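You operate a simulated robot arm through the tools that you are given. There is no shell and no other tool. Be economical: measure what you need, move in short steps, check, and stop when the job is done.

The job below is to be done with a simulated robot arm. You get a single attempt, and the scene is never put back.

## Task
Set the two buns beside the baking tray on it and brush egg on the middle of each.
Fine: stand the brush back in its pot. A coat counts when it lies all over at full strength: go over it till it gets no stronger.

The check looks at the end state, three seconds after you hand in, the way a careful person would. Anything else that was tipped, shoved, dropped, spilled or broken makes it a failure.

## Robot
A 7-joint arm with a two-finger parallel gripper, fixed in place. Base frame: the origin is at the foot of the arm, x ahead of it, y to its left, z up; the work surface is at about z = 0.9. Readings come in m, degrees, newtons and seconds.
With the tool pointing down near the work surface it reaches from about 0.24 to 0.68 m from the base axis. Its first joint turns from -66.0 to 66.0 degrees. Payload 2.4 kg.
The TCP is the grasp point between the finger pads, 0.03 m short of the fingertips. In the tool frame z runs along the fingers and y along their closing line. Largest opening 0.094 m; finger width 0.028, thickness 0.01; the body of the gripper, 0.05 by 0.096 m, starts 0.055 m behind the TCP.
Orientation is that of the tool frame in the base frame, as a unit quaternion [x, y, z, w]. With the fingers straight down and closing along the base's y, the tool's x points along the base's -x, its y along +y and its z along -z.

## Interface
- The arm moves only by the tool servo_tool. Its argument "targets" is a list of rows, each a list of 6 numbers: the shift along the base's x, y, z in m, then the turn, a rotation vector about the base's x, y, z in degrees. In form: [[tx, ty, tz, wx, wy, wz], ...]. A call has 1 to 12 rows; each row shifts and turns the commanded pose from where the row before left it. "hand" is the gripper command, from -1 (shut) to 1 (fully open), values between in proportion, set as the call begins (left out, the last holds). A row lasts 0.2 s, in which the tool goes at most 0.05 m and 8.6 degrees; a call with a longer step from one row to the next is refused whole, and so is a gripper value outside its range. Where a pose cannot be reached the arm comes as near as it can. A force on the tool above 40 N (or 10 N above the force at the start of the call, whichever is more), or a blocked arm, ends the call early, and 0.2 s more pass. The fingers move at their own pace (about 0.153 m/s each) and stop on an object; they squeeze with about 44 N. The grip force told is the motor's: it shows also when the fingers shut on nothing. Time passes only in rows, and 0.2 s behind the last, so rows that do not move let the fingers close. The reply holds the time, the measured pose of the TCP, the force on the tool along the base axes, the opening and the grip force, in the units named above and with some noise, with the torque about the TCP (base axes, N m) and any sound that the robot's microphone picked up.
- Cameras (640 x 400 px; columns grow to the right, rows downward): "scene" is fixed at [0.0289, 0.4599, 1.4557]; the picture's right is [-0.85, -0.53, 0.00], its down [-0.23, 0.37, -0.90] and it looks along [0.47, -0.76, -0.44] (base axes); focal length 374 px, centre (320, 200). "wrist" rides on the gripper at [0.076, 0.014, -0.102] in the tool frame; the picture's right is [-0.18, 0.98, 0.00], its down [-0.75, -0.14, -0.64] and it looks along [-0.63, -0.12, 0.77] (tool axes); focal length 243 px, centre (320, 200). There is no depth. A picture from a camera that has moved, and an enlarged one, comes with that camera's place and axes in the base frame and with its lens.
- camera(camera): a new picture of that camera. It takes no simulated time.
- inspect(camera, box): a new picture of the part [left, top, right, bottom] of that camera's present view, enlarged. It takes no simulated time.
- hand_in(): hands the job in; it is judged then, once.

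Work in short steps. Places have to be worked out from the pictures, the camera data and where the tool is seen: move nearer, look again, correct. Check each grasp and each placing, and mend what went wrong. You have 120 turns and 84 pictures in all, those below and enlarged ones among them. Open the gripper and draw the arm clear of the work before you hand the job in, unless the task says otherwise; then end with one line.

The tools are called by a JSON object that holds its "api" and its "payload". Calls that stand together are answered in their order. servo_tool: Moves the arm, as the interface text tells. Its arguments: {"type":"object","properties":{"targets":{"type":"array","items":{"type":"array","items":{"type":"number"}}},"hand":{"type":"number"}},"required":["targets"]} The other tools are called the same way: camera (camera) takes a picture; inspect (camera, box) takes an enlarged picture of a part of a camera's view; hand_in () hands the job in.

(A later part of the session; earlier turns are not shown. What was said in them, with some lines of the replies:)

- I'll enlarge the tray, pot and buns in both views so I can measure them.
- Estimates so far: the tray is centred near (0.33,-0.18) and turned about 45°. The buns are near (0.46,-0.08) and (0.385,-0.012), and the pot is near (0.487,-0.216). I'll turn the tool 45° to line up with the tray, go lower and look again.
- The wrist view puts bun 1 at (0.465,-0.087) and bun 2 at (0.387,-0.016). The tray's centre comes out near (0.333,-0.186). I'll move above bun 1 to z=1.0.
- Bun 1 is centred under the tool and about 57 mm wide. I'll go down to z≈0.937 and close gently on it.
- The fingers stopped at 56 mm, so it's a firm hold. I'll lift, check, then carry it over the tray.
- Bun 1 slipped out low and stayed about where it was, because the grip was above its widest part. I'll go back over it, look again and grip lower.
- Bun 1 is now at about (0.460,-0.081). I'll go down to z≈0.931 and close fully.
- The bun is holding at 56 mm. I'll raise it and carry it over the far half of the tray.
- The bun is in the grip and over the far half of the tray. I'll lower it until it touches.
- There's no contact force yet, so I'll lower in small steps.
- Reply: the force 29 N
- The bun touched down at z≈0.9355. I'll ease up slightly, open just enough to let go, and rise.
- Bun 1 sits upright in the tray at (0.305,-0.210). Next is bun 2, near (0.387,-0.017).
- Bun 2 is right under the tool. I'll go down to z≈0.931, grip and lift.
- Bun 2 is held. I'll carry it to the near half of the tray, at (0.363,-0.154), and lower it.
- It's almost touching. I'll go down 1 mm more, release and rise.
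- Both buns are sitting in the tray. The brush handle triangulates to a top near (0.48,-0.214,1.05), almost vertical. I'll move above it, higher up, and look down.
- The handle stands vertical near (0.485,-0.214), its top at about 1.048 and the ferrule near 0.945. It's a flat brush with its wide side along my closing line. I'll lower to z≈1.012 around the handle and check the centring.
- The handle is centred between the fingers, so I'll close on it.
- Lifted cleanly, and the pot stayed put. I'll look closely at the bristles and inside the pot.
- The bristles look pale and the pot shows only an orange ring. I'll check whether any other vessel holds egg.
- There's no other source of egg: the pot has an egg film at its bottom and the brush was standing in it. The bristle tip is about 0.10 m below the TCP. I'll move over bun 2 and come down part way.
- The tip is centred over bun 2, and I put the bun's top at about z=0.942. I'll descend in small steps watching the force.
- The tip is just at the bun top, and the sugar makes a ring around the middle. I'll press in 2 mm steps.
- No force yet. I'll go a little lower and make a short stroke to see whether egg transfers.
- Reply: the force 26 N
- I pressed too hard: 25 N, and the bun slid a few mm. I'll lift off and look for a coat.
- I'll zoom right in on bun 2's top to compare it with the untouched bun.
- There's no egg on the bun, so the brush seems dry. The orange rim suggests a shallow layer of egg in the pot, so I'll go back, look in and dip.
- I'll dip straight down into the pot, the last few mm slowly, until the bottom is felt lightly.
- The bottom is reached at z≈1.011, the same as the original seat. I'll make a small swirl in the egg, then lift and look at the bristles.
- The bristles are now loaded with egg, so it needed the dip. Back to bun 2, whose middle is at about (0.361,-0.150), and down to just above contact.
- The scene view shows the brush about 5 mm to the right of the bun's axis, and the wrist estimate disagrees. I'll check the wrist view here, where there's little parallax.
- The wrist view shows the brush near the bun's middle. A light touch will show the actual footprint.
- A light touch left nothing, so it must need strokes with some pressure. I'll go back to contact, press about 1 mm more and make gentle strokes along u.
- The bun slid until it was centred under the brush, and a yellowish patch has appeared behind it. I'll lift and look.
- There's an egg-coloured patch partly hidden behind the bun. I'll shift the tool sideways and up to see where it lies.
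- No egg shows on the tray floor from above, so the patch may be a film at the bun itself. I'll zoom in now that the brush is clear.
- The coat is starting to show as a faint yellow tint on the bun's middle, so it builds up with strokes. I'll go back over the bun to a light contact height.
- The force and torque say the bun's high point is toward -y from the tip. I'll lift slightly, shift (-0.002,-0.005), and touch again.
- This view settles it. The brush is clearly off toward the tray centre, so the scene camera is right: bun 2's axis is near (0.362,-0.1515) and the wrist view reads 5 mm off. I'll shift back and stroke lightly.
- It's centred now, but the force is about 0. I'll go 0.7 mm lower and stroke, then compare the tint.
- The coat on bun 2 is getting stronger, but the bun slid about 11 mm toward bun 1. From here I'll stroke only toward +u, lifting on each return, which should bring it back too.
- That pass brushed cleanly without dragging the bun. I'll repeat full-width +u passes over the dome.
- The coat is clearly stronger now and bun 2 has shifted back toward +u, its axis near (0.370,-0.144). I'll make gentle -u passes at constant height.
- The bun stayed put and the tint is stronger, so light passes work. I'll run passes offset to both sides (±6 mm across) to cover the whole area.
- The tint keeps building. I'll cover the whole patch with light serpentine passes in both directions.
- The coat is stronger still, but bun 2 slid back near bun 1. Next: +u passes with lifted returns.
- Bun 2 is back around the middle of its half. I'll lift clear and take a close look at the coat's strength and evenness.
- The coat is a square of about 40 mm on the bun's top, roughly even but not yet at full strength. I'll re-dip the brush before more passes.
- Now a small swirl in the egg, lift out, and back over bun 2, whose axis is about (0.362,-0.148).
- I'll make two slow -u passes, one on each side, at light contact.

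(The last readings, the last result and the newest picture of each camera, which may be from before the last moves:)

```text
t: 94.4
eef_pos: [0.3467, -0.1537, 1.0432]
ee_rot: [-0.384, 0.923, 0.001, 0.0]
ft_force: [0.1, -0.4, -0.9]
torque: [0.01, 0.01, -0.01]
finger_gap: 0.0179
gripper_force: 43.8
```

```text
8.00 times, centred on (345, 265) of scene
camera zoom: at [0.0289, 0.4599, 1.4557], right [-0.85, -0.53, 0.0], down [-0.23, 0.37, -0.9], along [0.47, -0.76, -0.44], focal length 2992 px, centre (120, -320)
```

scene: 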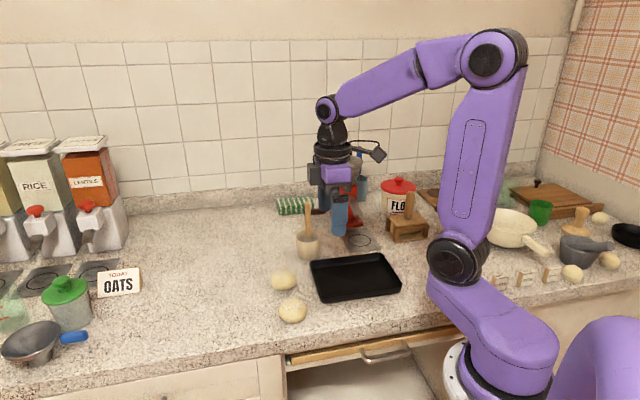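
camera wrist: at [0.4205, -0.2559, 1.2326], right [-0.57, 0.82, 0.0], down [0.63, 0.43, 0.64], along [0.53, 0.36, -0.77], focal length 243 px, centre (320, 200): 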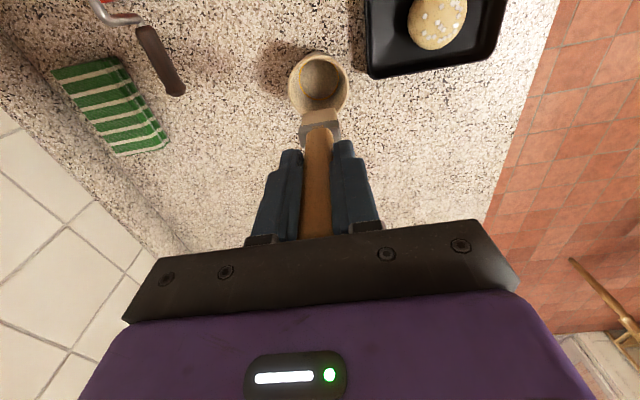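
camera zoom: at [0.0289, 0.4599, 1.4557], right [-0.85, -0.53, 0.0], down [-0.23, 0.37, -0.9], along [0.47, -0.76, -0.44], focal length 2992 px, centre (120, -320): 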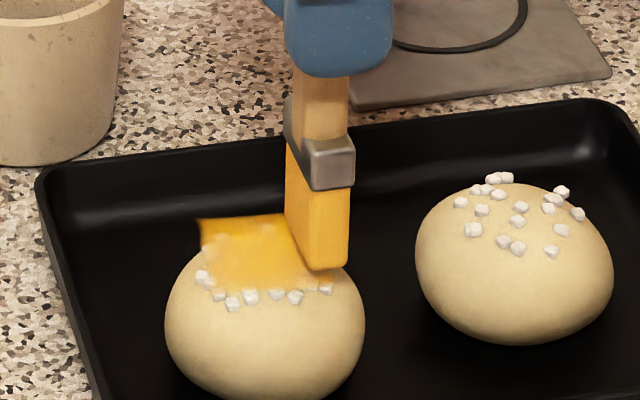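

A freshly loaded brush coats far better, and the egg is now nearly opaque except at the left edge. I'll make +u passes extended over that side.

{"api": "servo_tool", "payload": {"targets": [[0, 0, -0.005, 0, 0, 0], [0.0077, 0.0077, 0, 0, 0, 0], [0.0077, 0.0077, 0, 0, 0, 0], [0.0077, 0.0077, 0, 0, 0, 0], [0, 0, 0.005, 0, 0, 0], [-0.0153, -0.0309, 0, 0, 0, 0], [0, 0, -0.005, 0, 0, 0], [0.0077, 0.0077, 0, 0, 0, 0], [0.0077, 0.0077, 0, 0, 0, 0], [0.0077, 0.0077, 0, 0, 0, 0], [0, 0, 0.03, 0, 0, 0], [0.01, 0.01, 0.03, 0, 0, 0]]}}

{"api": "inspect", "payload": {"camera": "scene", "box": [320, 240, 370, 290]}}

```text
t: 97.0
eef_pos: [0.3884, -0.1286, 1.0963]
ee_rot: [-0.384, 0.924, 0.0, 0.0]
ft_force: [0.8, -0.5, -0.4]
torque: [-0.01, 0.01, 0.02]
finger_gap: 0.0181
gripper_force: 43.9
```

```text
8.00 times, centred on (345, 265) of scene
camera zoom: at [0.0289, 0.4599, 1.4557], right [-0.85, -0.53, 0.0], down [-0.23, 0.37, -0.9], along [0.47, -0.76, -0.44], focal length 2992 px, centre (120, -320)
```

zoom: 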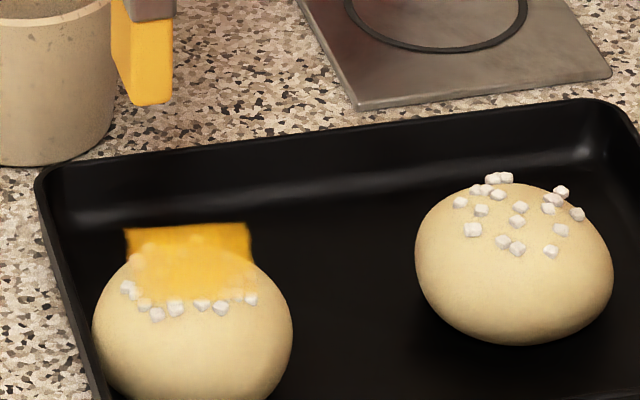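

The coat looks nearly full, though bun 2 slid over to the +u side. I'll re-dip, then finish it with -u passes that also bring it back.

{"api": "servo_tool", "payload": {"targets": [[0.0244, -0.0211, 0.035, 0, 0, 0], [0.0244, -0.0211, 0, 0, 0, 0], [0.0244, -0.0211, 0, 0, 0, 0], [0.0244, -0.0212, 0, 0, 0, 0], [0, 0, 0, 0, 0, 0], [0, 0, -0.04, 0, 0, 0], [0, 0, -0.04, 0, 0, 0], [0, 0, -0.03, 0, 0, 0], [0, 0, -0.008, 0, 0, 0]]}}

{"api": "servo_tool", "payload": {"targets": [[0, 0, -0.003, 0, 0, 0], [0.003, 0.003, 0, 0, 0, 0], [-0.003, -0.003, 0, 0, 0, 0], [-0.003, -0.003, 0, 0, 0, 0], [0.003, 0.003, 0, 0, 0, 0], [0, 0, 0.03, 0, 0, 0], [0, 0, 0.04, 0, 0, 0], [0, 0, 0.0405, 0, 0, 0], [0, 0, 0, 0, 0, 0]]}}

```text
t: 99.0
eef_pos: [0.4868, -0.2113, 1.0161]
ee_rot: [-0.383, 0.924, 0.001, 0.0]
ft_force: [0.0, -0.7, 0.6]
torque: [0.02, 0.01, 0.01]
finger_gap: 0.0179
gripper_force: 44.4
```

```text
t: 101.0
eef_pos: [0.4855, -0.2117, 1.1227]
ee_rot: [-0.383, 0.924, -0.001, 0.0]
ft_force: [-0.4, 0.3, -0.5]
torque: [-0.03, 0.02, 0.0]
finger_gap: 0.0179
gripper_force: 43.8
```

Back to bun 2, now with its axis near (0.376,-0.134), for two -u passes.

{"api": "servo_tool", "payload": {"targets": [[-0.0241, 0.0214, 0, 0, 0, 0], [-0.0241, 0.0214, 0, 0, 0, 0], [-0.0241, 0.0214, 0, 0, 0, 0], [-0.0241, 0.0215, 0, 0, 0, 0], [0, 0, -0.04, 0, 0, 0], [0, 0, -0.0385, 0, 0, 0], [0, 0, 0, 0, 0, 0]]}}

{"api": "servo_tool", "payload": {"targets": [[0, 0, -0.006, 0, 0, 0], [-0.005, -0.005, 0, 0, 0, 0], [-0.005, -0.005, 0, 0, 0, 0], [-0.005, -0.005, 0, 0, 0, 0], [-0.005, -0.005, 0, 0, 0, 0], [0, 0, 0.005, 0, 0, 0], [0.0122, 0.0278, 0, 0, 0, 0], [0, 0, -0.005, 0, 0, 0], [-0.0067, -0.0067, 0, 0, 0, 0], [-0.0067, -0.0067, 0, 0, 0, 0], [-0.0066, -0.0066, 0, 0, 0, 0], [0, 0, 0.03, 0, 0, 0]]}}

{"api": "inspect", "payload": {"camera": "scene", "box": [320, 240, 370, 290]}}

```text
t: 102.6
eef_pos: [0.3889, -0.1284, 1.0436]
ee_rot: [-0.383, 0.924, 0.0, 0.001]
ft_force: [-0.5, -0.1, -0.1]
torque: [-0.01, 0.03, 0.01]
finger_gap: 0.0179
gripper_force: 44.0
```

```text
t: 105.2
eef_pos: [0.3598, -0.1383, 1.0686]
ee_rot: [-0.382, 0.924, 0.001, 0.0]
ft_force: [-0.8, 0.7, -0.5]
torque: [0.01, -0.02, 0.0]
finger_gap: 0.0181
gripper_force: 44.3
```

```text
8.00 times, centred on (345, 265) of scene
camera zoom: at [0.0289, 0.4599, 1.4557], right [-0.85, -0.53, 0.0], down [-0.23, 0.37, -0.9], along [0.47, -0.76, -0.44], focal length 2992 px, centre (120, -320)
```

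zoom: 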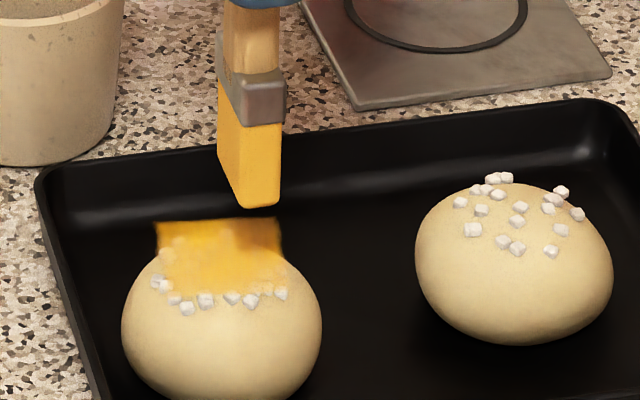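

I'll zoom in on bun 2's coat to judge how even it is.

{"api": "inspect", "payload": {"camera": "scene", "box": [327, 262, 351, 282]}}

{"api": "inspect", "payload": {"camera": "wrist", "box": [250, 30, 390, 150]}}

```text
16.00 times, centred on (339, 272) of scene
camera zoom: at [0.0289, 0.4599, 1.4557], right [-0.85, -0.53, 0.0], down [-0.23, 0.37, -0.9], along [0.47, -0.76, -0.44], focal length 5983 px, centre (16, -952)
```

zoom: 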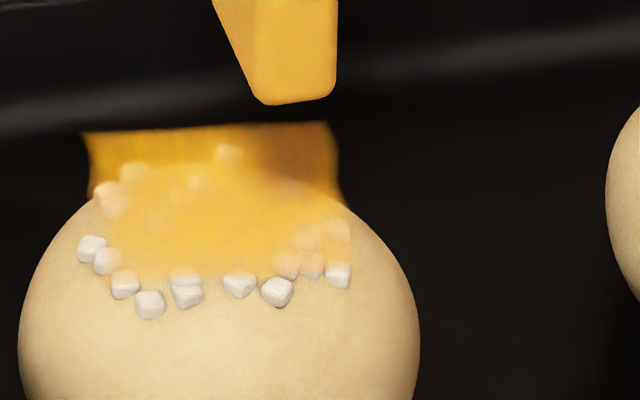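

```text
3.33 times, centred on (320, 90) of wrist
camera zoom: at [0.2953, -0.1807, 1.1706], right [-0.57, 0.82, 0.0], down [0.63, 0.43, 0.64], along [0.53, 0.36, -0.77], focal length 809 px, centre (320, 567)
```

zoom: 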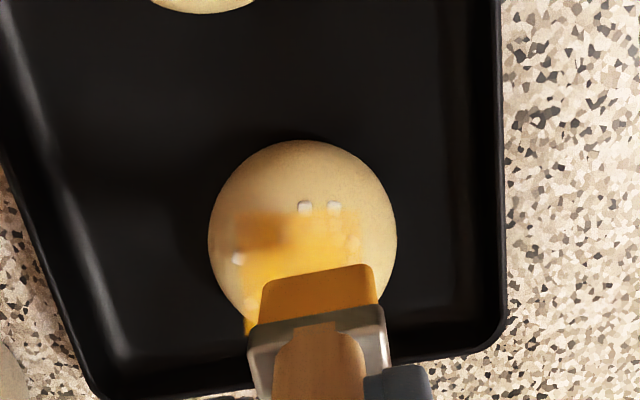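

The coat is strong, with only the far strip and left edge slightly thinner. I'll pass over the far side both ways with the egg left on the brush.

{"api": "servo_tool", "payload": {"targets": [[0.0011, -0.0181, 0, 0, 0, 0], [0, 0, -0.03, 0, 0, 0], [0.0064, 0.0064, 0, 0, 0, 0], [0.0064, 0.0064, 0, 0, 0, 0], [0.0064, 0.0064, 0, 0, 0, 0], [0.0064, 0.0064, 0, 0, 0, 0], [-0.0064, -0.0064, 0, 0, 0, 0], [-0.0064, -0.0064, 0, 0, 0, 0], [-0.0064, -0.0064, 0, 0, 0, 0], [-0.0064, -0.0064, 0, 0, 0, 0], [0, 0, 0.03, 0, 0, 0], [0, 0, 0.03, 0, 0, 0]]}}

{"api": "servo_tool", "payload": {"targets": [[0.0308, -0.0139, 0.035, 0, 0, 0], [0.0308, -0.0139, 0, 0, 0, 0], [0.0308, -0.0138, 0, 0, 0, 0], [0.0307, -0.0138, 0, 0, 0, 0], [0, 0, 0, 0, 0, 0]]}}

{"api": "inspect", "payload": {"camera": "scene", "box": [325, 250, 365, 285]}}

```text
t: 107.8
eef_pos: [0.3627, -0.157, 1.0957]
ee_rot: [-0.383, 0.924, 0.0, 0.0]
ft_force: [-0.6, 0.2, -0.5]
torque: [-0.01, 0.0, 0.03]
finger_gap: 0.0183
gripper_force: 44.2
```

```text
t: 109.0
eef_pos: [0.4866, -0.2131, 1.1347]
ee_rot: [-0.382, 0.924, 0.0, 0.0]
ft_force: [0.4, 0.3, 0.1]
torque: [-0.02, -0.02, 0.01]
finger_gap: 0.0181
gripper_force: 44.2
```

```text
11.43 times, centred on (345, 268) of scene
camera zoom: at [0.0289, 0.4599, 1.4557], right [-0.85, -0.53, 0.0], down [-0.23, 0.37, -0.9], along [0.47, -0.76, -0.44], focal length 4274 px, centre (34, -571)
```

zoom: 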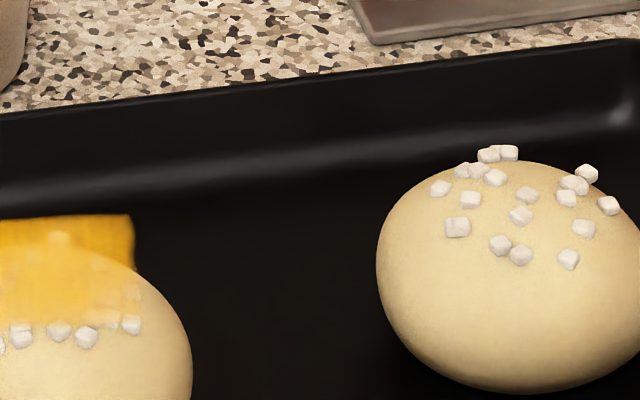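

The tray itself looks to have shifted a bit toward +u. I'll check against the starting view.

{"api": "inspect", "payload": {"camera": "scene", "box": [250, 190, 410, 330]}}

```text
2.86 times, centred on (330, 260) of scene
camera zoom: at [0.0289, 0.4599, 1.4557], right [-0.85, -0.53, 0.0], down [-0.23, 0.37, -0.9], along [0.47, -0.76, -0.44], focal length 1068 px, centre (291, 29)
```

zoom: 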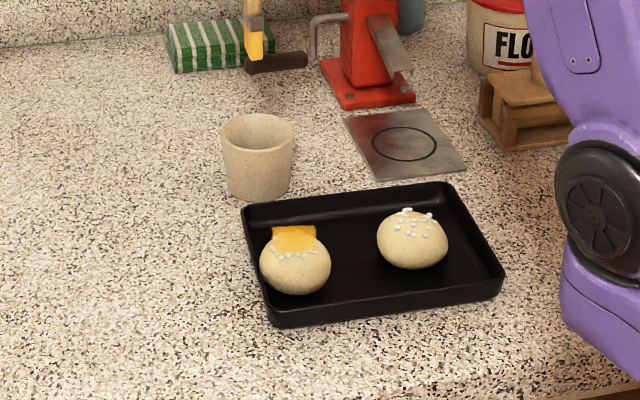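

The tray moved about 16 mm toward +u; I'll push it back once the brushing is done. Next I'll dip for bun 1, whose axis is now near (0.3205,-0.195).

{"api": "servo_tool", "payload": {"targets": [[0, 0, -0.04, 0, 0, 0], [0, 0, -0.04, 0, 0, 0], [0, 0, -0.03, 0, 0, 0], [0, 0, -0.008, 0, 0, 0], [0, 0, -0.003, 0, 0, 0], [0.003, 0.003, 0, 0, 0, 0], [-0.006, -0.006, 0, 0, 0, 0], [0.003, 0.003, 0, 0, 0, 0], [0, 0, 0.03, 0, 0, 0], [0, 0, 0.04, 0, 0, 0], [0, 0, 0.0405, 0, 0, 0], [0, 0, 0, 0, 0, 0]]}}

{"api": "servo_tool", "payload": {"targets": [[-0.038, 0.0061, 0, 0, 0, 0], [-0.038, 0.0061, 0, 0, 0, 0], [-0.038, 0.0061, 0, 0, 0, 0], [-0.0382, 0.0061, 0, 0, 0, 0], [0, 0, -0.04, 0, 0, 0], [0, 0, -0.0385, 0, 0, 0], [0, 0, 0, 0, 0, 0]]}}

{"api": "servo_tool", "payload": {"targets": [[0, 0, -0.004, 0, 0, 0], [0, 0, -0.002, 0, 0, 0], [-0.005, -0.005, 0, 0, 0, 0], [-0.005, -0.005, 0, 0, 0, 0], [0, 0, 0, 0, 0, 0]]}}

{"api": "inspect", "payload": {"camera": "scene", "box": [325, 235, 385, 290]}}

```text
t: 111.6
eef_pos: [0.4841, -0.2097, 1.1228]
ee_rot: [-0.383, 0.924, 0.0, 0.0]
ft_force: [0.3, -0.7, -0.7]
torque: [-0.01, 0.0, 0.01]
finger_gap: 0.0181
gripper_force: 43.8
```

```text
t: 113.2
eef_pos: [0.3328, -0.1887, 1.0439]
ee_rot: [-0.383, 0.924, 0.0, 0.0]
ft_force: [0.5, 0.0, -0.2]
torque: [0.02, 0.0, 0.0]
finger_gap: 0.0181
gripper_force: 43.8
```

```text
t: 114.4
eef_pos: [0.3231, -0.1968, 1.0377]
ee_rot: [-0.383, 0.924, 0.0, -0.001]
ft_force: [0.9, 0.9, 1.4]
torque: [0.03, -0.05, -0.01]
finger_gap: 0.0181
gripper_force: 44.3
```

```text
7.27 times, centred on (355, 262) of scene
camera zoom: at [0.0289, 0.4599, 1.4557], right [-0.85, -0.53, 0.0], down [-0.23, 0.37, -0.9], along [0.47, -0.76, -0.44], focal length 2720 px, centre (66, -254)
```

zoom: 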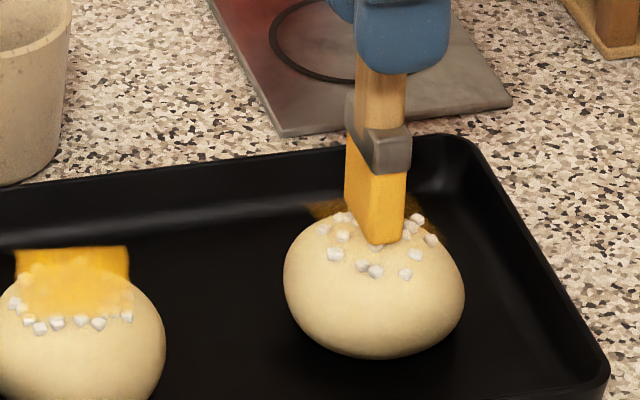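

Alignment over bun 1 is good, the contact is light, and the coat is appearing. I'll finish this pass and do the other side.

{"api": "servo_tool", "payload": {"targets": [[-0.005, -0.005, 0, 0, 0, 0], [-0.005, -0.005, 0, 0, 0, 0], [0, 0, 0.005, 0, 0, 0], [0.0122, 0.0278, 0, 0, 0, 0], [0, 0, -0.005, 0, 0, 0], [-0.0067, -0.0067, 0, 0, 0, 0], [-0.0067, -0.0067, 0, 0, 0, 0], [-0.0066, -0.0066, 0, 0, 0, 0], [0, 0, 0.03, 0, 0, 0], [0, 0, 0.03, 0, 0, 0]]}}

{"api": "inspect", "payload": {"camera": "scene", "box": [325, 235, 385, 290]}}

```text
t: 116.6
eef_pos: [0.3072, -0.1999, 1.0972]
ee_rot: [-0.382, 0.924, 0.0, 0.001]
ft_force: [0.3, -0.2, 0.2]
torque: [-0.02, 0.0, -0.01]
finger_gap: 0.018
gripper_force: 44.3
```

```text
7.27 times, centred on (355, 262) of scene
camera zoom: at [0.0289, 0.4599, 1.4557], right [-0.85, -0.53, 0.0], down [-0.23, 0.37, -0.9], along [0.47, -0.76, -0.44], focal length 2720 px, centre (66, -254)
```

zoom: 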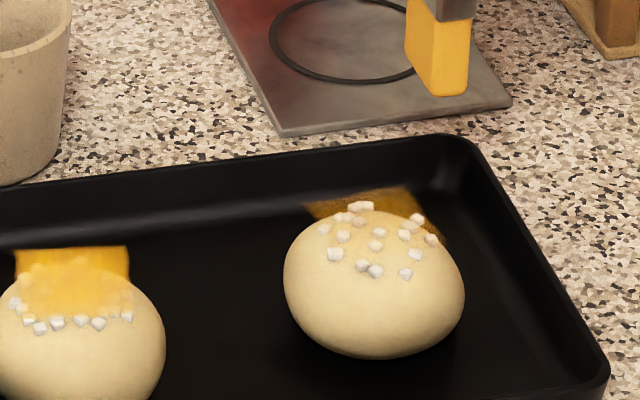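

Bun 1 hasn't moved and has a first faint coat. I'll add +u passes on both sides, then -u again.

{"api": "servo_tool", "payload": {"targets": [[0, 0, -0.03, 0, 0, 0], [0, 0, -0.03, 0, 0, 0], [0.0067, 0.0067, 0, 0, 0, 0], [0.0067, 0.0067, 0, 0, 0, 0], [0.0066, 0.0066, 0, 0, 0, 0], [0, 0, 0.005, 0, 0, 0], [-0.0122, -0.0278, 0, 0, 0, 0], [0, 0, -0.005, 0, 0, 0], [0.0067, 0.0067, 0, 0, 0, 0], [0.0067, 0.0067, 0, 0, 0, 0], [0.0066, 0.0066, 0, 0, 0, 0], [0, 0, 0.005, 0, 0, 0]]}}

{"api": "inspect", "payload": {"camera": "scene", "box": [325, 235, 385, 290]}}

```text
t: 119.2
eef_pos: [0.3337, -0.188, 1.0424]
ee_rot: [-0.384, 0.924, 0.0, 0.0]
ft_force: [-0.1, 1.0, -0.9]
torque: [0.0, -0.01, -0.05]
finger_gap: 0.0179
gripper_force: 43.7
```

```text
7.27 times, centred on (355, 262) of scene
camera zoom: at [0.0289, 0.4599, 1.4557], right [-0.85, -0.53, 0.0], down [-0.23, 0.37, -0.9], along [0.47, -0.76, -0.44], focal length 2720 px, centre (66, -254)
```

zoom: 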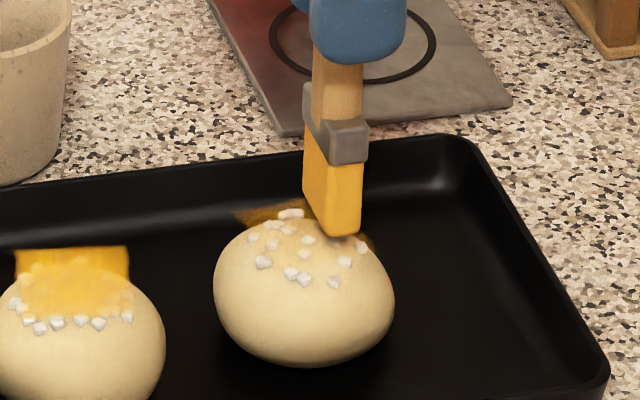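

The coat is building on bun 1, but +u passes drag it along, to an axis near (0.336,-0.179). From here I'll use only -u passes with lifted returns.

{"api": "servo_tool", "payload": {"targets": [[0.0157, 0.0157, 0, 0, 0, 0], [0, 0, -0.005, 0, 0, 0], [-0.005, -0.005, 0, 0, 0, 0], [-0.005, -0.005, 0, 0, 0, 0], [-0.005, -0.005, 0, 0, 0, 0], [-0.005, -0.005, 0, 0, 0, 0], [0, 0, 0.005, 0, 0, 0], [0.0122, 0.0278, 0, 0, 0, 0], [0, 0, -0.005, 0, 0, 0], [-0.0067, -0.0067, 0, 0, 0, 0], [-0.0067, -0.0067, 0, 0, 0, 0], [-0.0066, -0.0066, 0, 0, 0, 0]]}}

{"api": "servo_tool", "payload": {"targets": [[0, 0, 0.005, 0, 0, 0], [0.0276, 0.012, 0, 0, 0, 0], [0, 0, -0.005, 0, 0, 0], [-0.0067, -0.0067, 0, 0, 0, 0], [-0.0067, -0.0067, 0, 0, 0, 0], [-0.0066, -0.0066, 0, 0, 0, 0], [0, 0, 0.005, 0, 0, 0], [0.0122, 0.0278, 0, 0, 0, 0], [0, 0, -0.005, 0, 0, 0], [-0.0067, -0.0067, 0, 0, 0, 0], [-0.0067, -0.0067, 0, 0, 0, 0], [-0.0066, -0.0066, 0, 0, 0, 0]]}}

{"api": "servo_tool", "payload": {"targets": [[0, 0, 0.05, 0, 0, 0], [0.03, -0.005, 0.045, 0, 0, 0], [0, 0, 0, 0, 0, 0]]}}

{"api": "inspect", "payload": {"camera": "scene", "box": [325, 235, 385, 290]}}

```text
t: 121.8
eef_pos: [0.3217, -0.1844, 1.0392]
ee_rot: [-0.382, 0.924, 0.001, 0.0]
ft_force: [-0.6, -0.7, 0.1]
torque: [0.0, 0.01, 0.0]
finger_gap: 0.018
gripper_force: 44.1
```

```text
t: 124.4
eef_pos: [0.3222, -0.1846, 1.0374]
ee_rot: [-0.383, 0.924, 0.001, 0.0]
ft_force: [0.8, 0.2, -0.6]
torque: [0.0, 0.02, 0.0]
finger_gap: 0.0182
gripper_force: 44.0
```

```text
refused: row 2 steps farther than a row can; nothing moved
```

```text
7.27 times, centred on (355, 262) of scene
camera zoom: at [0.0289, 0.4599, 1.4557], right [-0.85, -0.53, 0.0], down [-0.23, 0.37, -0.9], along [0.47, -0.76, -0.44], focal length 2720 px, centre (66, -254)
```

zoom: 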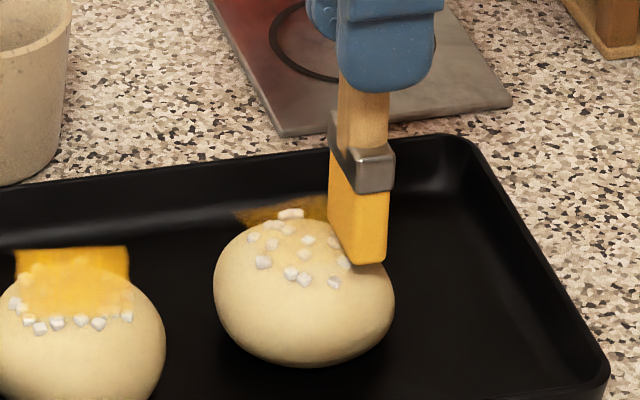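

Bun 1 stayed still and the coat is rising slowly, since the brush is running out. I'll re-dip.

{"api": "servo_tool", "payload": {"targets": [[0, 0, 0.048, 0, 0, 0], [0, 0, 0.047, 0, 0, 0], [0.0411, -0.007, 0, 0, 0, 0], [0.0411, -0.007, 0, 0, 0, 0], [0.0411, -0.007, 0, 0, 0, 0], [0.0412, -0.0069, 0, 0, 0, 0], [0, 0, 0, 0, 0, 0]]}}

{"api": "servo_tool", "payload": {"targets": [[0, 0, -0.04, 0, 0, 0], [0, 0, -0.04, 0, 0, 0], [0, 0, -0.03, 0, 0, 0], [0, 0, -0.008, 0, 0, 0], [0, 0, -0.003, 0, 0, 0], [0.003, 0.003, 0, 0, 0, 0], [-0.006, -0.006, 0, 0, 0, 0], [0.003, 0.003, 0, 0, 0, 0], [0, 0, 0.03, 0, 0, 0], [0, 0, 0.04, 0, 0, 0], [0, 0, 0.0405, 0, 0, 0], [0, 0, 0, 0, 0, 0]]}}

```text
t: 126.0
eef_pos: [0.4883, -0.2121, 1.1337]
ee_rot: [-0.383, 0.924, 0.0, 0.0]
ft_force: [-0.2, -0.4, 0.2]
torque: [-0.04, 0.01, 0.0]
finger_gap: 0.0183
gripper_force: 44.2
```

```text
t: 128.6
eef_pos: [0.4868, -0.2112, 1.1225]
ee_rot: [-0.384, 0.923, 0.001, 0.0]
ft_force: [0.3, 0.4, -0.1]
torque: [0.03, -0.04, -0.01]
finger_gap: 0.018
gripper_force: 44.1
```

Back to bun 1: four slightly wider -u passes with the fresh load.

{"api": "servo_tool", "payload": {"targets": [[-0.0333, 0.0103, 0, 0, 0, 0], [-0.0333, 0.0103, 0, 0, 0, 0], [-0.0333, 0.0103, 0, 0, 0, 0], [-0.0335, 0.0103, 0, 0, 0, 0], [0, 0, -0.04, 0, 0, 0], [0, 0, -0.0395, 0, 0, 0], [0, 0, -0.005, 0, 0, 0], [-0.006, -0.006, 0, 0, 0, 0], [-0.006, -0.006, 0, 0, 0, 0], [-0.006, -0.006, 0, 0, 0, 0], [-0.006, -0.006, 0, 0, 0, 0], [0, 0, 0.005, 0, 0, 0]]}}

{"api": "servo_tool", "payload": {"targets": [[0.0141, 0.0339, 0, 0, 0, 0], [0, 0, -0.005, 0, 0, 0], [-0.006, -0.006, 0, 0, 0, 0], [-0.006, -0.006, 0, 0, 0, 0], [-0.006, -0.006, 0, 0, 0, 0], [-0.006, -0.006, 0, 0, 0, 0], [0, 0, 0.005, 0, 0, 0], [0.0339, 0.0141, 0, 0, 0, 0], [0, 0, -0.005, 0, 0, 0], [-0.008, -0.008, 0, 0, 0, 0], [-0.008, -0.008, 0, 0, 0, 0], [-0.008, -0.008, 0, 0, 0, 0]]}}

{"api": "servo_tool", "payload": {"targets": [[0, 0, 0.005, 0, 0, 0], [0.0141, 0.0339, 0, 0, 0, 0], [0, 0, -0.005, 0, 0, 0], [-0.008, -0.008, 0, 0, 0, 0], [-0.008, -0.008, 0, 0, 0, 0], [-0.008, -0.008, 0, 0, 0, 0], [0, 0, 0.048, 0, 0, 0], [0, 0, 0.047, 0, 0, 0]]}}

{"api": "inspect", "payload": {"camera": "scene", "box": [325, 235, 385, 290]}}

```text
t: 131.2
eef_pos: [0.3287, -0.1956, 1.0422]
ee_rot: [-0.382, 0.924, 0.0, 0.0]
ft_force: [-0.2, -0.5, -0.9]
torque: [-0.01, -0.02, -0.03]
finger_gap: 0.0181
gripper_force: 43.8
```

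```text
t: 133.8
eef_pos: [0.3283, -0.196, 1.0379]
ee_rot: [-0.384, 0.923, 0.0, 0.0]
ft_force: [0.2, -0.2, -0.4]
torque: [0.0, -0.01, 0.02]
finger_gap: 0.0177
gripper_force: 44.1
```

```text
t: 135.6
eef_pos: [0.3182, -0.1844, 1.134]
ee_rot: [-0.382, 0.924, 0.0, 0.0]
ft_force: [-1.0, -0.2, -0.2]
torque: [-0.03, -0.03, -0.01]
finger_gap: 0.0179
gripper_force: 43.9
```

```text
7.27 times, centred on (355, 262) of scene
camera zoom: at [0.0289, 0.4599, 1.4557], right [-0.85, -0.53, 0.0], down [-0.23, 0.37, -0.9], along [0.47, -0.76, -0.44], focal length 2720 px, centre (66, -254)
```

zoom: 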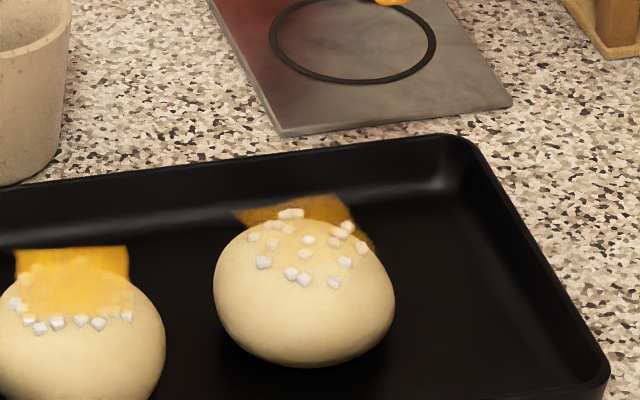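

The gain was modest; the brush only just grazes bun 1. I'll repeat 0.8 mm lower and watch the force.

{"api": "servo_tool", "payload": {"targets": [[0.0339, 0.0141, 0, 0, 0, 0], [0, 0, -0.045, 0, 0, 0], [0, 0, -0.045, 0, 0, 0], [0, 0, -0.0058, 0, 0, 0], [-0.006, -0.006, 0, 0, 0, 0], [-0.006, -0.006, 0, 0, 0, 0]]}}

{"api": "servo_tool", "payload": {"targets": [[-0.006, -0.006, 0, 0, 0, 0], [-0.006, -0.006, 0, 0, 0, 0], [0, 0, 0.005, 0, 0, 0], [0.0141, 0.0339, 0, 0, 0, 0], [0, 0, -0.005, 0, 0, 0], [-0.006, -0.006, 0, 0, 0, 0], [-0.006, -0.006, 0, 0, 0, 0]]}}

{"api": "inspect", "payload": {"camera": "scene", "box": [325, 235, 385, 290]}}

```text
t: 137.0
eef_pos: [0.3416, -0.1845, 1.037]
ee_rot: [-0.382, 0.924, -0.001, 0.0]
ft_force: [1.4, 1.8, 2.5]
torque: [0.05, -0.12, 0.01]
finger_gap: 0.0182
gripper_force: 43.7
```

```text
t: 138.6
eef_pos: [0.3304, -0.1737, 1.0363]
ee_rot: [-0.383, 0.924, 0.0, 0.0]
ft_force: [0.3, 0.0, 0.2]
torque: [-0.01, 0.0, 0.01]
finger_gap: 0.0179
gripper_force: 44.1
```

```text
7.27 times, centred on (355, 262) of scene
camera zoom: at [0.0289, 0.4599, 1.4557], right [-0.85, -0.53, 0.0], down [-0.23, 0.37, -0.9], along [0.47, -0.76, -0.44], focal length 2720 px, centre (66, -254)
```

zoom: 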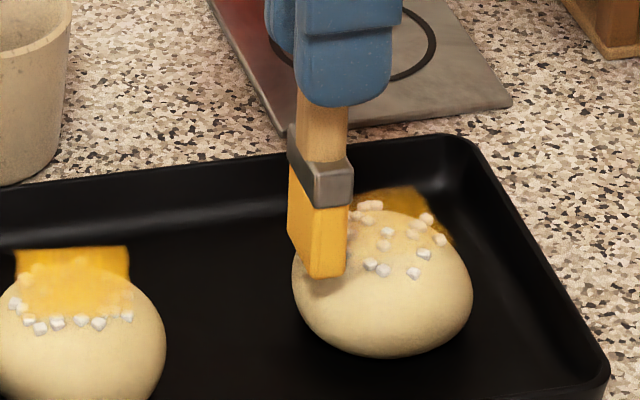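

Firm passes do coat bun 1 but drag it toward -u. I'll keep stroking -u until it rests on the tray's -u wall, where the brush should slide over it. Any drag on the tray then goes back toward its original place.

{"api": "servo_tool", "payload": {"targets": [[-0.006, -0.006, 0, 0, 0, 0], [-0.006, -0.006, 0, 0, 0, 0], [-0.006, -0.006, 0, 0, 0, 0], [-0.006, -0.006, 0, 0, 0, 0], [-0.006, -0.006, 0, 0, 0, 0]]}}

{"api": "servo_tool", "payload": {"targets": [[-0.006, -0.006, 0, 0, 0, 0], [-0.006, -0.006, 0, 0, 0, 0], [0, 0, 0.005, 0, 0, 0], [0.0335, 0.0132, 0, 0, 0, 0], [0, 0, -0.005, 0, 0, 0], [-0.006, -0.006, 0, 0, 0, 0], [-0.006, -0.006, 0, 0, 0, 0]]}}

{"api": "servo_tool", "payload": {"targets": [[-0.006, -0.006, 0, 0, 0, 0], [-0.006, -0.006, 0, 0, 0, 0], [0, 0, 0.005, 0, 0, 0], [0.0141, 0.0339, 0, 0, 0, 0], [0, 0, -0.005, 0, 0, 0], [-0.006, -0.006, 0, 0, 0, 0], [-0.006, -0.006, 0, 0, 0, 0]]}}

```text
t: 139.8
eef_pos: [0.3001, -0.2033, 1.0364]
ee_rot: [-0.382, 0.924, 0.0, 0.0]
ft_force: [-0.2, 0.6, -0.1]
torque: [0.0, 0.04, -0.04]
finger_gap: 0.0182
gripper_force: 44.0
```

```text
t: 141.4
eef_pos: [0.3096, -0.2148, 1.0356]
ee_rot: [-0.383, 0.924, 0.0, 0.0]
ft_force: [0.1, 0.6, -0.4]
torque: [0.02, 0.04, 0.02]
finger_gap: 0.0182
gripper_force: 44.2
```

```text
t: 143.0
eef_pos: [0.3002, -0.2048, 1.0373]
ee_rot: [-0.383, 0.924, 0.0, 0.0]
ft_force: [0.0, 0.2, -1.1]
torque: [0.0, -0.01, 0.0]
finger_gap: 0.0181
gripper_force: 43.6
```

Forces were near zero, so I need to see where bun 1 is now. I'll take one picture of the whole tray.

{"api": "inspect", "payload": {"camera": "scene", "box": [312, 235, 392, 295]}}

```text
6.67 times, centred on (352, 265) of scene
camera zoom: at [0.0289, 0.4599, 1.4557], right [-0.85, -0.53, 0.0], down [-0.23, 0.37, -0.9], along [0.47, -0.76, -0.44], focal length 2493 px, centre (107, -233)
```

zoom: 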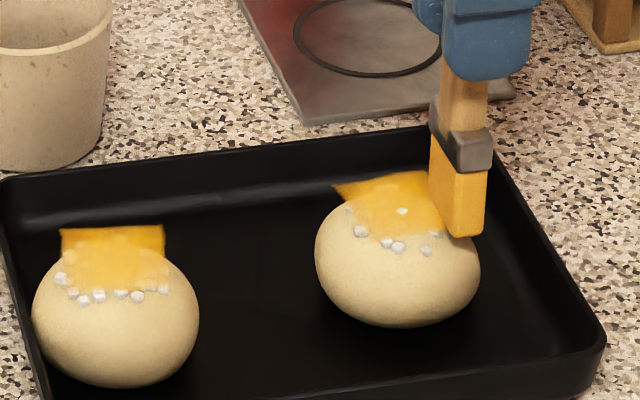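

Bun 1's coat is now strong at this lower height, and the bun hasn't moved (axis ≈(0.318,-0.197)). I'll re-dip and go over all of it once more.

{"api": "servo_tool", "payload": {"targets": [[0, 0, 0.048, 0, 0, 0], [0, 0, 0.0478, 0, 0, 0], [0.0464, -0.002, 0, 0, 0, 0], [0.0464, -0.002, 0, 0, 0, 0], [0.0464, -0.002, 0, 0, 0, 0], [0.0465, -0.0022, 0, 0, 0, 0], [0, 0, 0, 0, 0, 0]]}}

{"api": "servo_tool", "payload": {"targets": [[0, 0, -0.04, 0, 0, 0], [0, 0, -0.04, 0, 0, 0], [0, 0, -0.03, 0, 0, 0], [0, 0, -0.008, 0, 0, 0], [0, 0, -0.003, 0, 0, 0], [0.003, 0.003, 0, 0, 0, 0], [-0.006, -0.006, 0, 0, 0, 0], [0.003, 0.003, 0, 0, 0, 0], [0, 0, 0.03, 0, 0, 0], [0, 0, 0.04, 0, 0, 0], [0, 0, 0.0405, 0, 0, 0], [0, 0, 0, 0, 0, 0]]}}

```text
t: 144.6
eef_pos: [0.4878, -0.2101, 1.1311]
ee_rot: [-0.382, 0.924, 0.0, 0.0]
ft_force: [0.5, -0.7, -0.5]
torque: [0.01, -0.02, 0.0]
finger_gap: 0.0178
gripper_force: 43.7
```

```text
t: 147.2
eef_pos: [0.4867, -0.214, 1.1237]
ee_rot: [-0.384, 0.923, -0.001, 0.0]
ft_force: [0.4, -0.8, -0.3]
torque: [-0.03, 0.0, -0.03]
finger_gap: 0.0181
gripper_force: 43.4
```

Over to bun 1 for three -u passes (−7, +7 and 0 mm across).

{"api": "servo_tool", "payload": {"targets": [[-0.0376, 0.006, 0, 0, 0, 0], [-0.0376, 0.006, 0, 0, 0, 0], [-0.0377, 0.006, 0, 0, 0, 0], [-0.0377, 0.006, 0, 0, 0, 0], [0, 0, -0.04, 0, 0, 0], [0, 0, -0.0395, 0, 0, 0], [0, 0, -0.0055, 0, 0, 0], [-0.0064, -0.0064, 0, 0, 0, 0], [-0.0064, -0.0064, 0, 0, 0, 0], [-0.0064, -0.0064, 0, 0, 0, 0], [-0.0064, -0.0064, 0, 0, 0, 0], [0, 0, 0.005, 0, 0, 0]]}}

{"api": "servo_tool", "payload": {"targets": [[0.0157, 0.0355, 0, 0, 0, 0], [0, 0, -0.005, 0, 0, 0], [-0.0064, -0.0064, 0, 0, 0, 0], [-0.0064, -0.0064, 0, 0, 0, 0], [-0.0064, -0.0064, 0, 0, 0, 0], [-0.0064, -0.0064, 0, 0, 0, 0], [0, 0, 0.005, 0, 0, 0], [0.0305, 0.0207, 0, 0, 0, 0], [0, 0, -0.005, 0, 0, 0], [-0.0085, -0.0085, 0, 0, 0, 0], [-0.0085, -0.0085, 0, 0, 0, 0], [-0.0085, -0.0085, 0, 0, 0, 0]]}}

{"api": "servo_tool", "payload": {"targets": [[0, 0, 0.048, 0, 0, 0], [0, 0, 0.0475, 0, 0, 0], [0, 0, 0, 0, 0, 0]]}}

{"api": "inspect", "payload": {"camera": "scene", "box": [317, 245, 387, 295]}}

```text
t: 149.8
eef_pos: [0.3089, -0.2122, 1.0426]
ee_rot: [-0.382, 0.924, 0.0, -0.001]
ft_force: [0.6, -0.3, -1.9]
torque: [0.03, -0.01, 0.0]
finger_gap: 0.0179
gripper_force: 43.9
```

```text
t: 152.4
eef_pos: [0.3048, -0.2098, 1.0373]
ee_rot: [-0.383, 0.924, 0.0, 0.0]
ft_force: [0.0, -0.2, -0.1]
torque: [-0.02, 0.02, 0.03]
finger_gap: 0.0179
gripper_force: 43.9
```

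```text
t: 153.2
eef_pos: [0.3051, -0.208, 1.1316]
ee_rot: [-0.383, 0.924, 0.0, 0.0]
ft_force: [-0.7, -0.2, -0.6]
torque: [0.0, -0.03, 0.01]
finger_gap: 0.0181
gripper_force: 44.0
```

```text
8.00 times, centred on (352, 270) of scene
camera zoom: at [0.0289, 0.4599, 1.4557], right [-0.85, -0.53, 0.0], down [-0.23, 0.37, -0.9], along [0.47, -0.76, -0.44], focal length 2992 px, centre (64, -360)
```

zoom: 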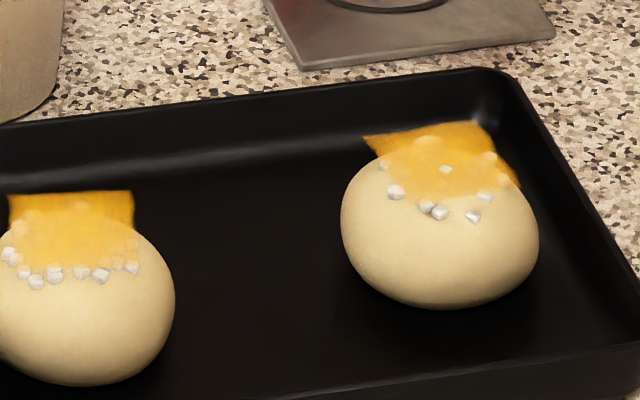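

Both coats look strong, with bun 1's left corner a touch thinner. One picture is left, so I'll give each bun one more fresh load, starting with a dip for bun 1 (axis ≈(0.312,-0.203)).

{"api": "servo_tool", "payload": {"targets": [[0.0453, -0.0009, 0, 0, 0, 0], [0.0453, -0.0009, 0, 0, 0, 0], [0.0453, -0.0009, 0, 0, 0, 0], [0.0452, -0.0008, 0, 0, 0, 0], [0, 0, 0, 0, 0, 0]]}}

{"api": "servo_tool", "payload": {"targets": [[0, 0, -0.04, 0, 0, 0], [0, 0, -0.04, 0, 0, 0], [0, 0, -0.03, 0, 0, 0], [0, 0, -0.008, 0, 0, 0], [0, 0, -0.003, 0, 0, 0], [0.003, 0.003, 0, 0, 0, 0], [-0.006, -0.006, 0, 0, 0, 0], [0.003, 0.003, 0, 0, 0, 0], [0, 0, 0.03, 0, 0, 0], [0, 0, 0.04, 0, 0, 0], [0, 0, 0.0405, 0, 0, 0], [0, 0, 0, 0, 0, 0]]}}

```text
t: 154.4
eef_pos: [0.4879, -0.2116, 1.1358]
ee_rot: [-0.383, 0.924, 0.001, 0.0]
ft_force: [-0.4, 0.4, -0.1]
torque: [0.01, -0.01, 0.03]
finger_gap: 0.018
gripper_force: 43.8
```

```text
t: 157.0
eef_pos: [0.484, -0.2128, 1.1221]
ee_rot: [-0.383, 0.924, 0.0, 0.0]
ft_force: [-0.5, 0.0, -0.5]
torque: [-0.03, 0.0, -0.02]
finger_gap: 0.0177
gripper_force: 43.5
```

Three more -u passes over bun 1.

{"api": "servo_tool", "payload": {"targets": [[-0.0388, 0.0048, 0, 0, 0, 0], [-0.0388, 0.0048, 0, 0, 0, 0], [-0.0388, 0.0049, 0, 0, 0, 0], [-0.0388, 0.0049, 0, 0, 0, 0], [0, 0, -0.04, 0, 0, 0], [0, 0, -0.0395, 0, 0, 0], [0, 0, -0.0055, 0, 0, 0], [-0.0071, -0.0071, 0, 0, 0, 0], [-0.0071, -0.0071, 0, 0, 0, 0], [-0.0071, -0.0071, 0, 0, 0, 0], [-0.0071, -0.0071, 0, 0, 0, 0], [0, 0, 0.005, 0, 0, 0]]}}

{"api": "servo_tool", "payload": {"targets": [[0.0185, 0.0383, 0, 0, 0, 0], [0, 0, -0.005, 0, 0, 0], [-0.0071, -0.0071, 0, 0, 0, 0], [-0.0071, -0.0071, 0, 0, 0, 0], [-0.0071, -0.0071, 0, 0, 0, 0], [-0.0071, -0.0071, 0, 0, 0, 0], [0, 0, 0.005, 0, 0, 0], [0.0333, 0.0235, 0, 0, 0, 0], [0, 0, -0.005, 0, 0, 0], [-0.0095, -0.0095, 0, 0, 0, 0], [-0.0095, -0.0095, 0, 0, 0, 0], [-0.0094, -0.0094, 0, 0, 0, 0]]}}

{"api": "servo_tool", "payload": {"targets": [[0, 0, 0.048, 0, 0, 0], [0, 0, 0.0475, 0, 0, 0], [0.0467, 0.0003, 0, 0, 0, 0], [0.0467, 0.0003, 0, 0, 0, 0], [0.0467, 0.0004, 0, 0, 0, 0], [0.0467, 0.0003, 0, 0, 0, 0], [0, 0, 0, 0, 0, 0]]}}

```text
t: 159.6
eef_pos: [0.3008, -0.221, 1.0426]
ee_rot: [-0.383, 0.924, 0.0, 0.0]
ft_force: [0.9, 0.3, -0.3]
torque: [-0.01, 0.0, 0.02]
finger_gap: 0.018
gripper_force: 44.2
```

```text
t: 162.2
eef_pos: [0.2972, -0.2174, 1.0361]
ee_rot: [-0.383, 0.924, 0.0, -0.001]
ft_force: [0.0, -0.6, -0.3]
torque: [0.01, 0.01, -0.01]
finger_gap: 0.0181
gripper_force: 43.6
```

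```text
t: 163.8
eef_pos: [0.4837, -0.2136, 1.132]
ee_rot: [-0.383, 0.924, 0.0, 0.0]
ft_force: [-0.2, -0.4, 0.1]
torque: [0.04, -0.05, -0.02]
finger_gap: 0.0181
gripper_force: 44.0
```

Dip again, correcting 3 mm to the pot's centre, and then bun 2.

{"api": "servo_tool", "payload": {"targets": [[0.0018, 0.0027, -0.04, 0, 0, 0], [0, 0, -0.04, 0, 0, 0], [0, 0, -0.03, 0, 0, 0], [0, 0, -0.008, 0, 0, 0], [0, 0, -0.003, 0, 0, 0], [0.003, 0.003, 0, 0, 0, 0], [-0.006, -0.006, 0, 0, 0, 0], [0.003, 0.003, 0, 0, 0, 0], [0, 0, 0.03, 0, 0, 0], [0, 0, 0.04, 0, 0, 0], [0, 0, 0.0405, 0, 0, 0], [0, 0, 0, 0, 0, 0]]}}

{"api": "servo_tool", "payload": {"targets": [[-0.0204, 0.0249, 0, 0, 0, 0], [-0.0204, 0.0249, 0, 0, 0, 0], [-0.0204, 0.025, 0, 0, 0, 0], [-0.0205, 0.025, 0, 0, 0, 0], [0, 0, -0.04, 0, 0, 0], [0, 0, -0.0395, 0, 0, 0], [0, 0, -0.005, 0, 0, 0], [-0.0057, -0.0057, 0, 0, 0, 0], [-0.0057, -0.0057, 0, 0, 0, 0], [-0.0057, -0.0057, 0, 0, 0, 0], [-0.0057, -0.0057, 0, 0, 0, 0], [0, 0, 0.005, 0, 0, 0]]}}

{"api": "servo_tool", "payload": {"targets": [[0.0143, 0.0313, 0, 0, 0, 0], [0, 0, -0.005, 0, 0, 0], [-0.0057, -0.0057, 0, 0, 0, 0], [-0.0057, -0.0057, 0, 0, 0, 0], [-0.0057, -0.0057, 0, 0, 0, 0], [-0.0057, -0.0057, 0, 0, 0, 0], [0, 0, 0.005, 0, 0, 0], [0.027, 0.0186, 0, 0, 0, 0], [0, 0, -0.005, 0, 0, 0], [-0.0076, -0.0076, 0, 0, 0, 0], [-0.0076, -0.0076, 0, 0, 0, 0], [-0.0076, -0.0076, 0, 0, 0, 0]]}}

```text
t: 166.4
eef_pos: [0.4851, -0.2109, 1.1242]
ee_rot: [-0.384, 0.923, 0.0, -0.001]
ft_force: [-0.7, 0.6, -0.2]
torque: [-0.02, 0.0, -0.01]
finger_gap: 0.0179
gripper_force: 44.0
```

```text
t: 169.0
eef_pos: [0.3817, -0.1342, 1.0426]
ee_rot: [-0.383, 0.924, 0.0, 0.0]
ft_force: [-0.5, 0.3, -0.4]
torque: [0.0, -0.03, 0.0]
finger_gap: 0.018
gripper_force: 44.3
```

```text
t: 171.6
eef_pos: [0.3759, -0.1301, 1.0381]
ee_rot: [-0.383, 0.924, 0.0, 0.0]
ft_force: [-0.1, 0.9, -0.6]
torque: [-0.01, -0.02, 0.01]
finger_gap: 0.018
gripper_force: 44.7
```

The brushing is done. Now I'll take the brush back over its pot and lower it to its original seat.

{"api": "servo_tool", "payload": {"targets": [[0, 0, 0.048, 0, 0, 0], [0, 0, 0.047, 0, 0, 0], [0.0272, -0.0203, 0, 0, 0, 0], [0.0272, -0.0203, 0, 0, 0, 0], [0.0272, -0.0203, 0, 0, 0, 0], [0.0272, -0.0204, 0, 0, 0, 0], [0, 0, 0, 0, 0, 0]]}}

{"api": "servo_tool", "payload": {"targets": [[-0.0005, 0, -0.04, 0, 0, 0], [0, 0, -0.04, 0, 0, 0], [0, 0, -0.03, 0, 0, 0], [0, 0, -0.008, 0, 0, 0], [0, 0, -0.002, 0, 0, 0], [0, 0, 0, 0, 0, 0]]}}

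{"api": "servo_tool", "payload": {"targets": [[0, 0, -0.001, 0, 0, 0], [0, 0, 0, 0, 0, 0]]}}

```text
t: 173.2
eef_pos: [0.4852, -0.2135, 1.1353]
ee_rot: [-0.382, 0.924, 0.0, 0.0]
ft_force: [0.5, 0.7, -0.7]
torque: [0.01, -0.03, -0.02]
finger_gap: 0.0183
gripper_force: 43.9
```

```text
t: 174.6
eef_pos: [0.4862, -0.2125, 1.0133]
ee_rot: [-0.383, 0.924, 0.0, 0.0]
ft_force: [-0.4, -0.6, -0.1]
torque: [-0.01, 0.01, 0.03]
finger_gap: 0.0179
gripper_force: 43.9
```

```text
t: 175.2
eef_pos: [0.4857, -0.2129, 1.0128]
ee_rot: [-0.383, 0.924, 0.0, 0.0]
ft_force: [0.2, 0.6, -1.1]
torque: [-0.01, 0.02, 0.02]
finger_gap: 0.0181
gripper_force: 44.1
```

{"api": "servo_tool", "payload": {"targets": [[0, 0, -0.0007, 0, 0, 0], [0, 0, 0, 0, 0, 0]]}}

```text
t: 175.8
eef_pos: [0.4851, -0.213, 1.0122]
ee_rot: [-0.383, 0.924, 0.0, 0.0]
ft_force: [0.2, 0.3, 0.2]
torque: [0.0, -0.02, -0.01]
finger_gap: 0.0181
gripper_force: 44.1
```

The brush is within about half a millimetre of the bottom. I'll go down a bit more to seat it, then open the fingers a little and check.

{"api": "servo_tool", "payload": {"targets": [[0, 0, -0.0007, 0, 0, 0], [0, 0, 0, 0, 0, 0]]}}

{"api": "servo_tool", "payload": {"targets": [[0, 0, 0, 0, 0, 0], [0, 0, 0, 0, 0, 0]], "hand": -0.45}}

{"api": "servo_tool", "payload": {"targets": [[0, 0, 0, 0, 0, 0], [0, 0, 0, 0, 0, 0]], "hand": 0.4}}

{"api": "servo_tool", "payload": {"targets": [[0, 0, 0.02, 0, 0, 0], [0, 0, 0.03, 0, 0, 0], [0, 0, 0.04, 0, 0, 0], [0, 0, 0.03, 0, 0, 0], [0, 0, 0, 0, 0, 0]]}}

```text
t: 176.4
eef_pos: [0.4851, -0.2123, 1.0105]
ee_rot: [-0.383, 0.924, 0.0, -0.001]
ft_force: [-0.9, 0.4, 2.7]
torque: [0.0, 0.09, -0.02]
finger_gap: 0.0179
gripper_force: 43.8
```

```text
t: 177.0
eef_pos: [0.4862, -0.2127, 1.0113]
ee_rot: [-0.383, 0.924, 0.001, 0.0]
ft_force: [-0.5, 0.1, 0.1]
torque: [0.03, 0.01, 0.03]
finger_gap: 0.0257
gripper_force: 0.0
```

```text
t: 177.6
eef_pos: [0.4854, -0.2124, 1.0108]
ee_rot: [-0.383, 0.924, 0.0, 0.0]
ft_force: [-0.3, 0.2, 0.1]
torque: [0.01, 0.03, -0.01]
finger_gap: 0.0658
gripper_force: 0.0
```

```text
t: 178.8
eef_pos: [0.4865, -0.211, 1.1318]
ee_rot: [-0.383, 0.924, 0.0, 0.0]
ft_force: [-0.6, 0.5, 0.4]
torque: [0.01, 0.0, 0.01]
finger_gap: 0.0658
gripper_force: 0.0
```

The brush is released in its pot. Next I'll push the tray back the 16 mm it was dragged, using closed fingertips against its +u end. First I move clear of that end and go down.

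{"api": "servo_tool", "payload": {"targets": [[-0.0193, 0.0433, 0, 0, 0, 0], [-0.0193, 0.0433, 0, 0, 0, 0], [-0.0193, 0.0433, 0, 0, 0, 0], [0, 0, -0.045, 0, 0, 0], [0, 0, -0.045, 0, 0, 0], [0, 0, -0.04, 0, 0, 0], [0, 0, 0, 0, 0, 0]], "hand": -1}}

{"api": "camera", "payload": {"camera": "wrist"}}

```text
t: 180.4
eef_pos: [0.4265, -0.0816, 1.0005]
ee_rot: [-0.382, 0.924, 0.0, 0.0]
ft_force: [1.0, -0.5, -2.1]
torque: [0.02, -0.02, -0.03]
finger_gap: 0.0
gripper_force: 33.0
```

```text
refused: no pictures are left
```

There are no pictures left, so I'll work by force. I'll descend beside the tray's end, about 15 mm clear by my estimate, and approach slowly.

{"api": "servo_tool", "payload": {"targets": [[0, 0, -0.03, 0, 0, 0], [0, 0, -0.02, 0, 0, 0], [0, 0, -0.009, 0, 0, 0], [0, 0, 0, 0, 0, 0]]}}

{"api": "servo_tool", "payload": {"targets": [[-0.002, -0.002, 0, 0, 0, 0], [-0.002, -0.002, 0, 0, 0, 0], [-0.002, -0.002, 0, 0, 0, 0]]}}

{"api": "servo_tool", "payload": {"targets": [[-0.0014, -0.0014, 0, 0, 0, 0], [-0.0014, -0.0014, 0, 0, 0, 0]]}}

```text
t: 181.4
eef_pos: [0.43, -0.0845, 0.9418]
ee_rot: [-0.384, 0.923, 0.001, 0.0]
ft_force: [-0.6, 0.5, -0.5]
torque: [0.0, 0.0, 0.0]
finger_gap: 0.0
gripper_force: 33.2
```

```text
t: 182.2
eef_pos: [0.4221, -0.0883, 0.941]
ee_rot: [-0.383, 0.924, 0.0, 0.001]
ft_force: [0.8, 0.4, -0.2]
torque: [0.01, -0.02, -0.01]
finger_gap: 0.0
gripper_force: 32.8
```

```text
t: 182.8
eef_pos: [0.419, -0.0919, 0.941]
ee_rot: [-0.383, 0.924, -0.001, 0.0]
ft_force: [0.4, 1.1, 0.6]
torque: [0.02, 0.0, -0.02]
finger_gap: 0.0004
gripper_force: 32.9
```

{"api": "servo_tool", "payload": {"targets": [[-0.0014, -0.0014, 0, 0, 0, 0], [-0.0007, -0.0007, 0, 0, 0, 0]]}}

{"api": "servo_tool", "payload": {"targets": [[-0.0014, -0.0014, 0, 0, 0, 0], [-0.0007, -0.0007, 0, 0, 0, 0]]}}

{"api": "servo_tool", "payload": {"targets": [[-0.0014, -0.0014, 0, 0, 0, 0], [-0.0007, -0.0007, 0, 0, 0, 0]]}}

{"api": "servo_tool", "payload": {"targets": [[-0.0014, -0.0014, 0, 0, 0, 0], [-0.0007, -0.0007, 0, 0, 0, 0]]}}

```text
t: 183.4
eef_pos: [0.4174, -0.0929, 0.9418]
ee_rot: [-0.383, 0.924, 0.0, -0.001]
ft_force: [0.6, 0.3, 1.0]
torque: [0.03, -0.03, 0.0]
finger_gap: 0.0
gripper_force: 32.6
```

```text
t: 184.0
eef_pos: [0.4146, -0.0946, 0.9416]
ee_rot: [-0.384, 0.924, 0.0, 0.0]
ft_force: [1.0, 1.2, 0.5]
torque: [0.0, -0.01, 0.0]
finger_gap: 0.0
gripper_force: 33.2
```

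```text
t: 184.6
eef_pos: [0.4135, -0.0971, 0.9418]
ee_rot: [-0.383, 0.924, 0.0, 0.0]
ft_force: [1.1, 1.6, 1.4]
torque: [0.02, -0.02, 0.01]
finger_gap: 0.0
gripper_force: 33.2
```

```text
t: 185.2
eef_pos: [0.4103, -0.0999, 0.9411]
ee_rot: [-0.383, 0.924, 0.0, 0.001]
ft_force: [1.0, 1.6, 1.1]
torque: [0.01, -0.01, 0.03]
finger_gap: 0.0
gripper_force: 32.4
```

A steady push of about 1.9 N began at u≈0.227, matching where I expected the tray's end. I'll push the remaining 8.5 mm, back off and rise.

{"api": "servo_tool", "payload": {"targets": [[-0.0015, -0.0015, 0, 0, 0, 0], [-0.0015, -0.0015, 0, 0, 0, 0], [-0.0015, -0.0015, 0, 0, 0, 0], [-0.0015, -0.0015, 0, 0, 0, 0]]}}

{"api": "servo_tool", "payload": {"targets": [[0.005, 0.005, 0, 0, 0, 0], [0.015, 0.015, 0, 0, 0, 0], [0, 0, 0.04, 0, 0, 0], [0, 0, 0.045, 0, 0, 0], [0, 0, 0.045, 0, 0, 0], [0, 0, 0.045, 0, 0, 0], [0, 0, 0.045, 0, 0, 0], [0, 0, 0, 0, 0, 0]]}}

{"api": "servo_tool", "payload": {"targets": [[-0.02, -0.02, 0.02, 0, 0, 0], [-0.02, -0.02, 0.02, 0, 0, 0], [0, 0, 0, 0, 0, 0], [0, 0, 0, 0, 0, 0]], "hand": 1}}

```text
t: 186.2
eef_pos: [0.4037, -0.1058, 0.941]
ee_rot: [-0.384, 0.924, 0.0, 0.0]
ft_force: [0.9, 0.7, 0.6]
torque: [0.0, -0.02, -0.01]
finger_gap: 0.0
gripper_force: 32.9
```

```text
t: 188.0
eef_pos: [0.4256, -0.0884, 1.1608]
ee_rot: [-0.383, 0.924, 0.0, 0.001]
ft_force: [-0.1, -0.7, -0.5]
torque: [0.03, -0.02, 0.03]
finger_gap: 0.0
gripper_force: 32.4
```

```text
t: 189.0
eef_pos: [0.3847, -0.1265, 1.2009]
ee_rot: [-0.383, 0.924, 0.0, 0.0]
ft_force: [-0.3, 0.1, -0.2]
torque: [-0.01, 0.0, -0.01]
finger_gap: 0.0941
gripper_force: 0.1
```

The arm is clear and the gripper is open. By the last pictures and the force readings, both buns are on the tray and coated, the brush is in its pot and the tray is back in place, so I'm handing in.

{"api": "hand_in", "payload": {}}

```text
The job is handed in.
```

I handed the job in with both buns on the tray and egg brushed on their middles, and the brush back in its pot. I ran out of pictures, so the last coat on each bun, the brush standing in its pot and my push returning the tray (it had been dragged about 16 mm) were not checked by eye.
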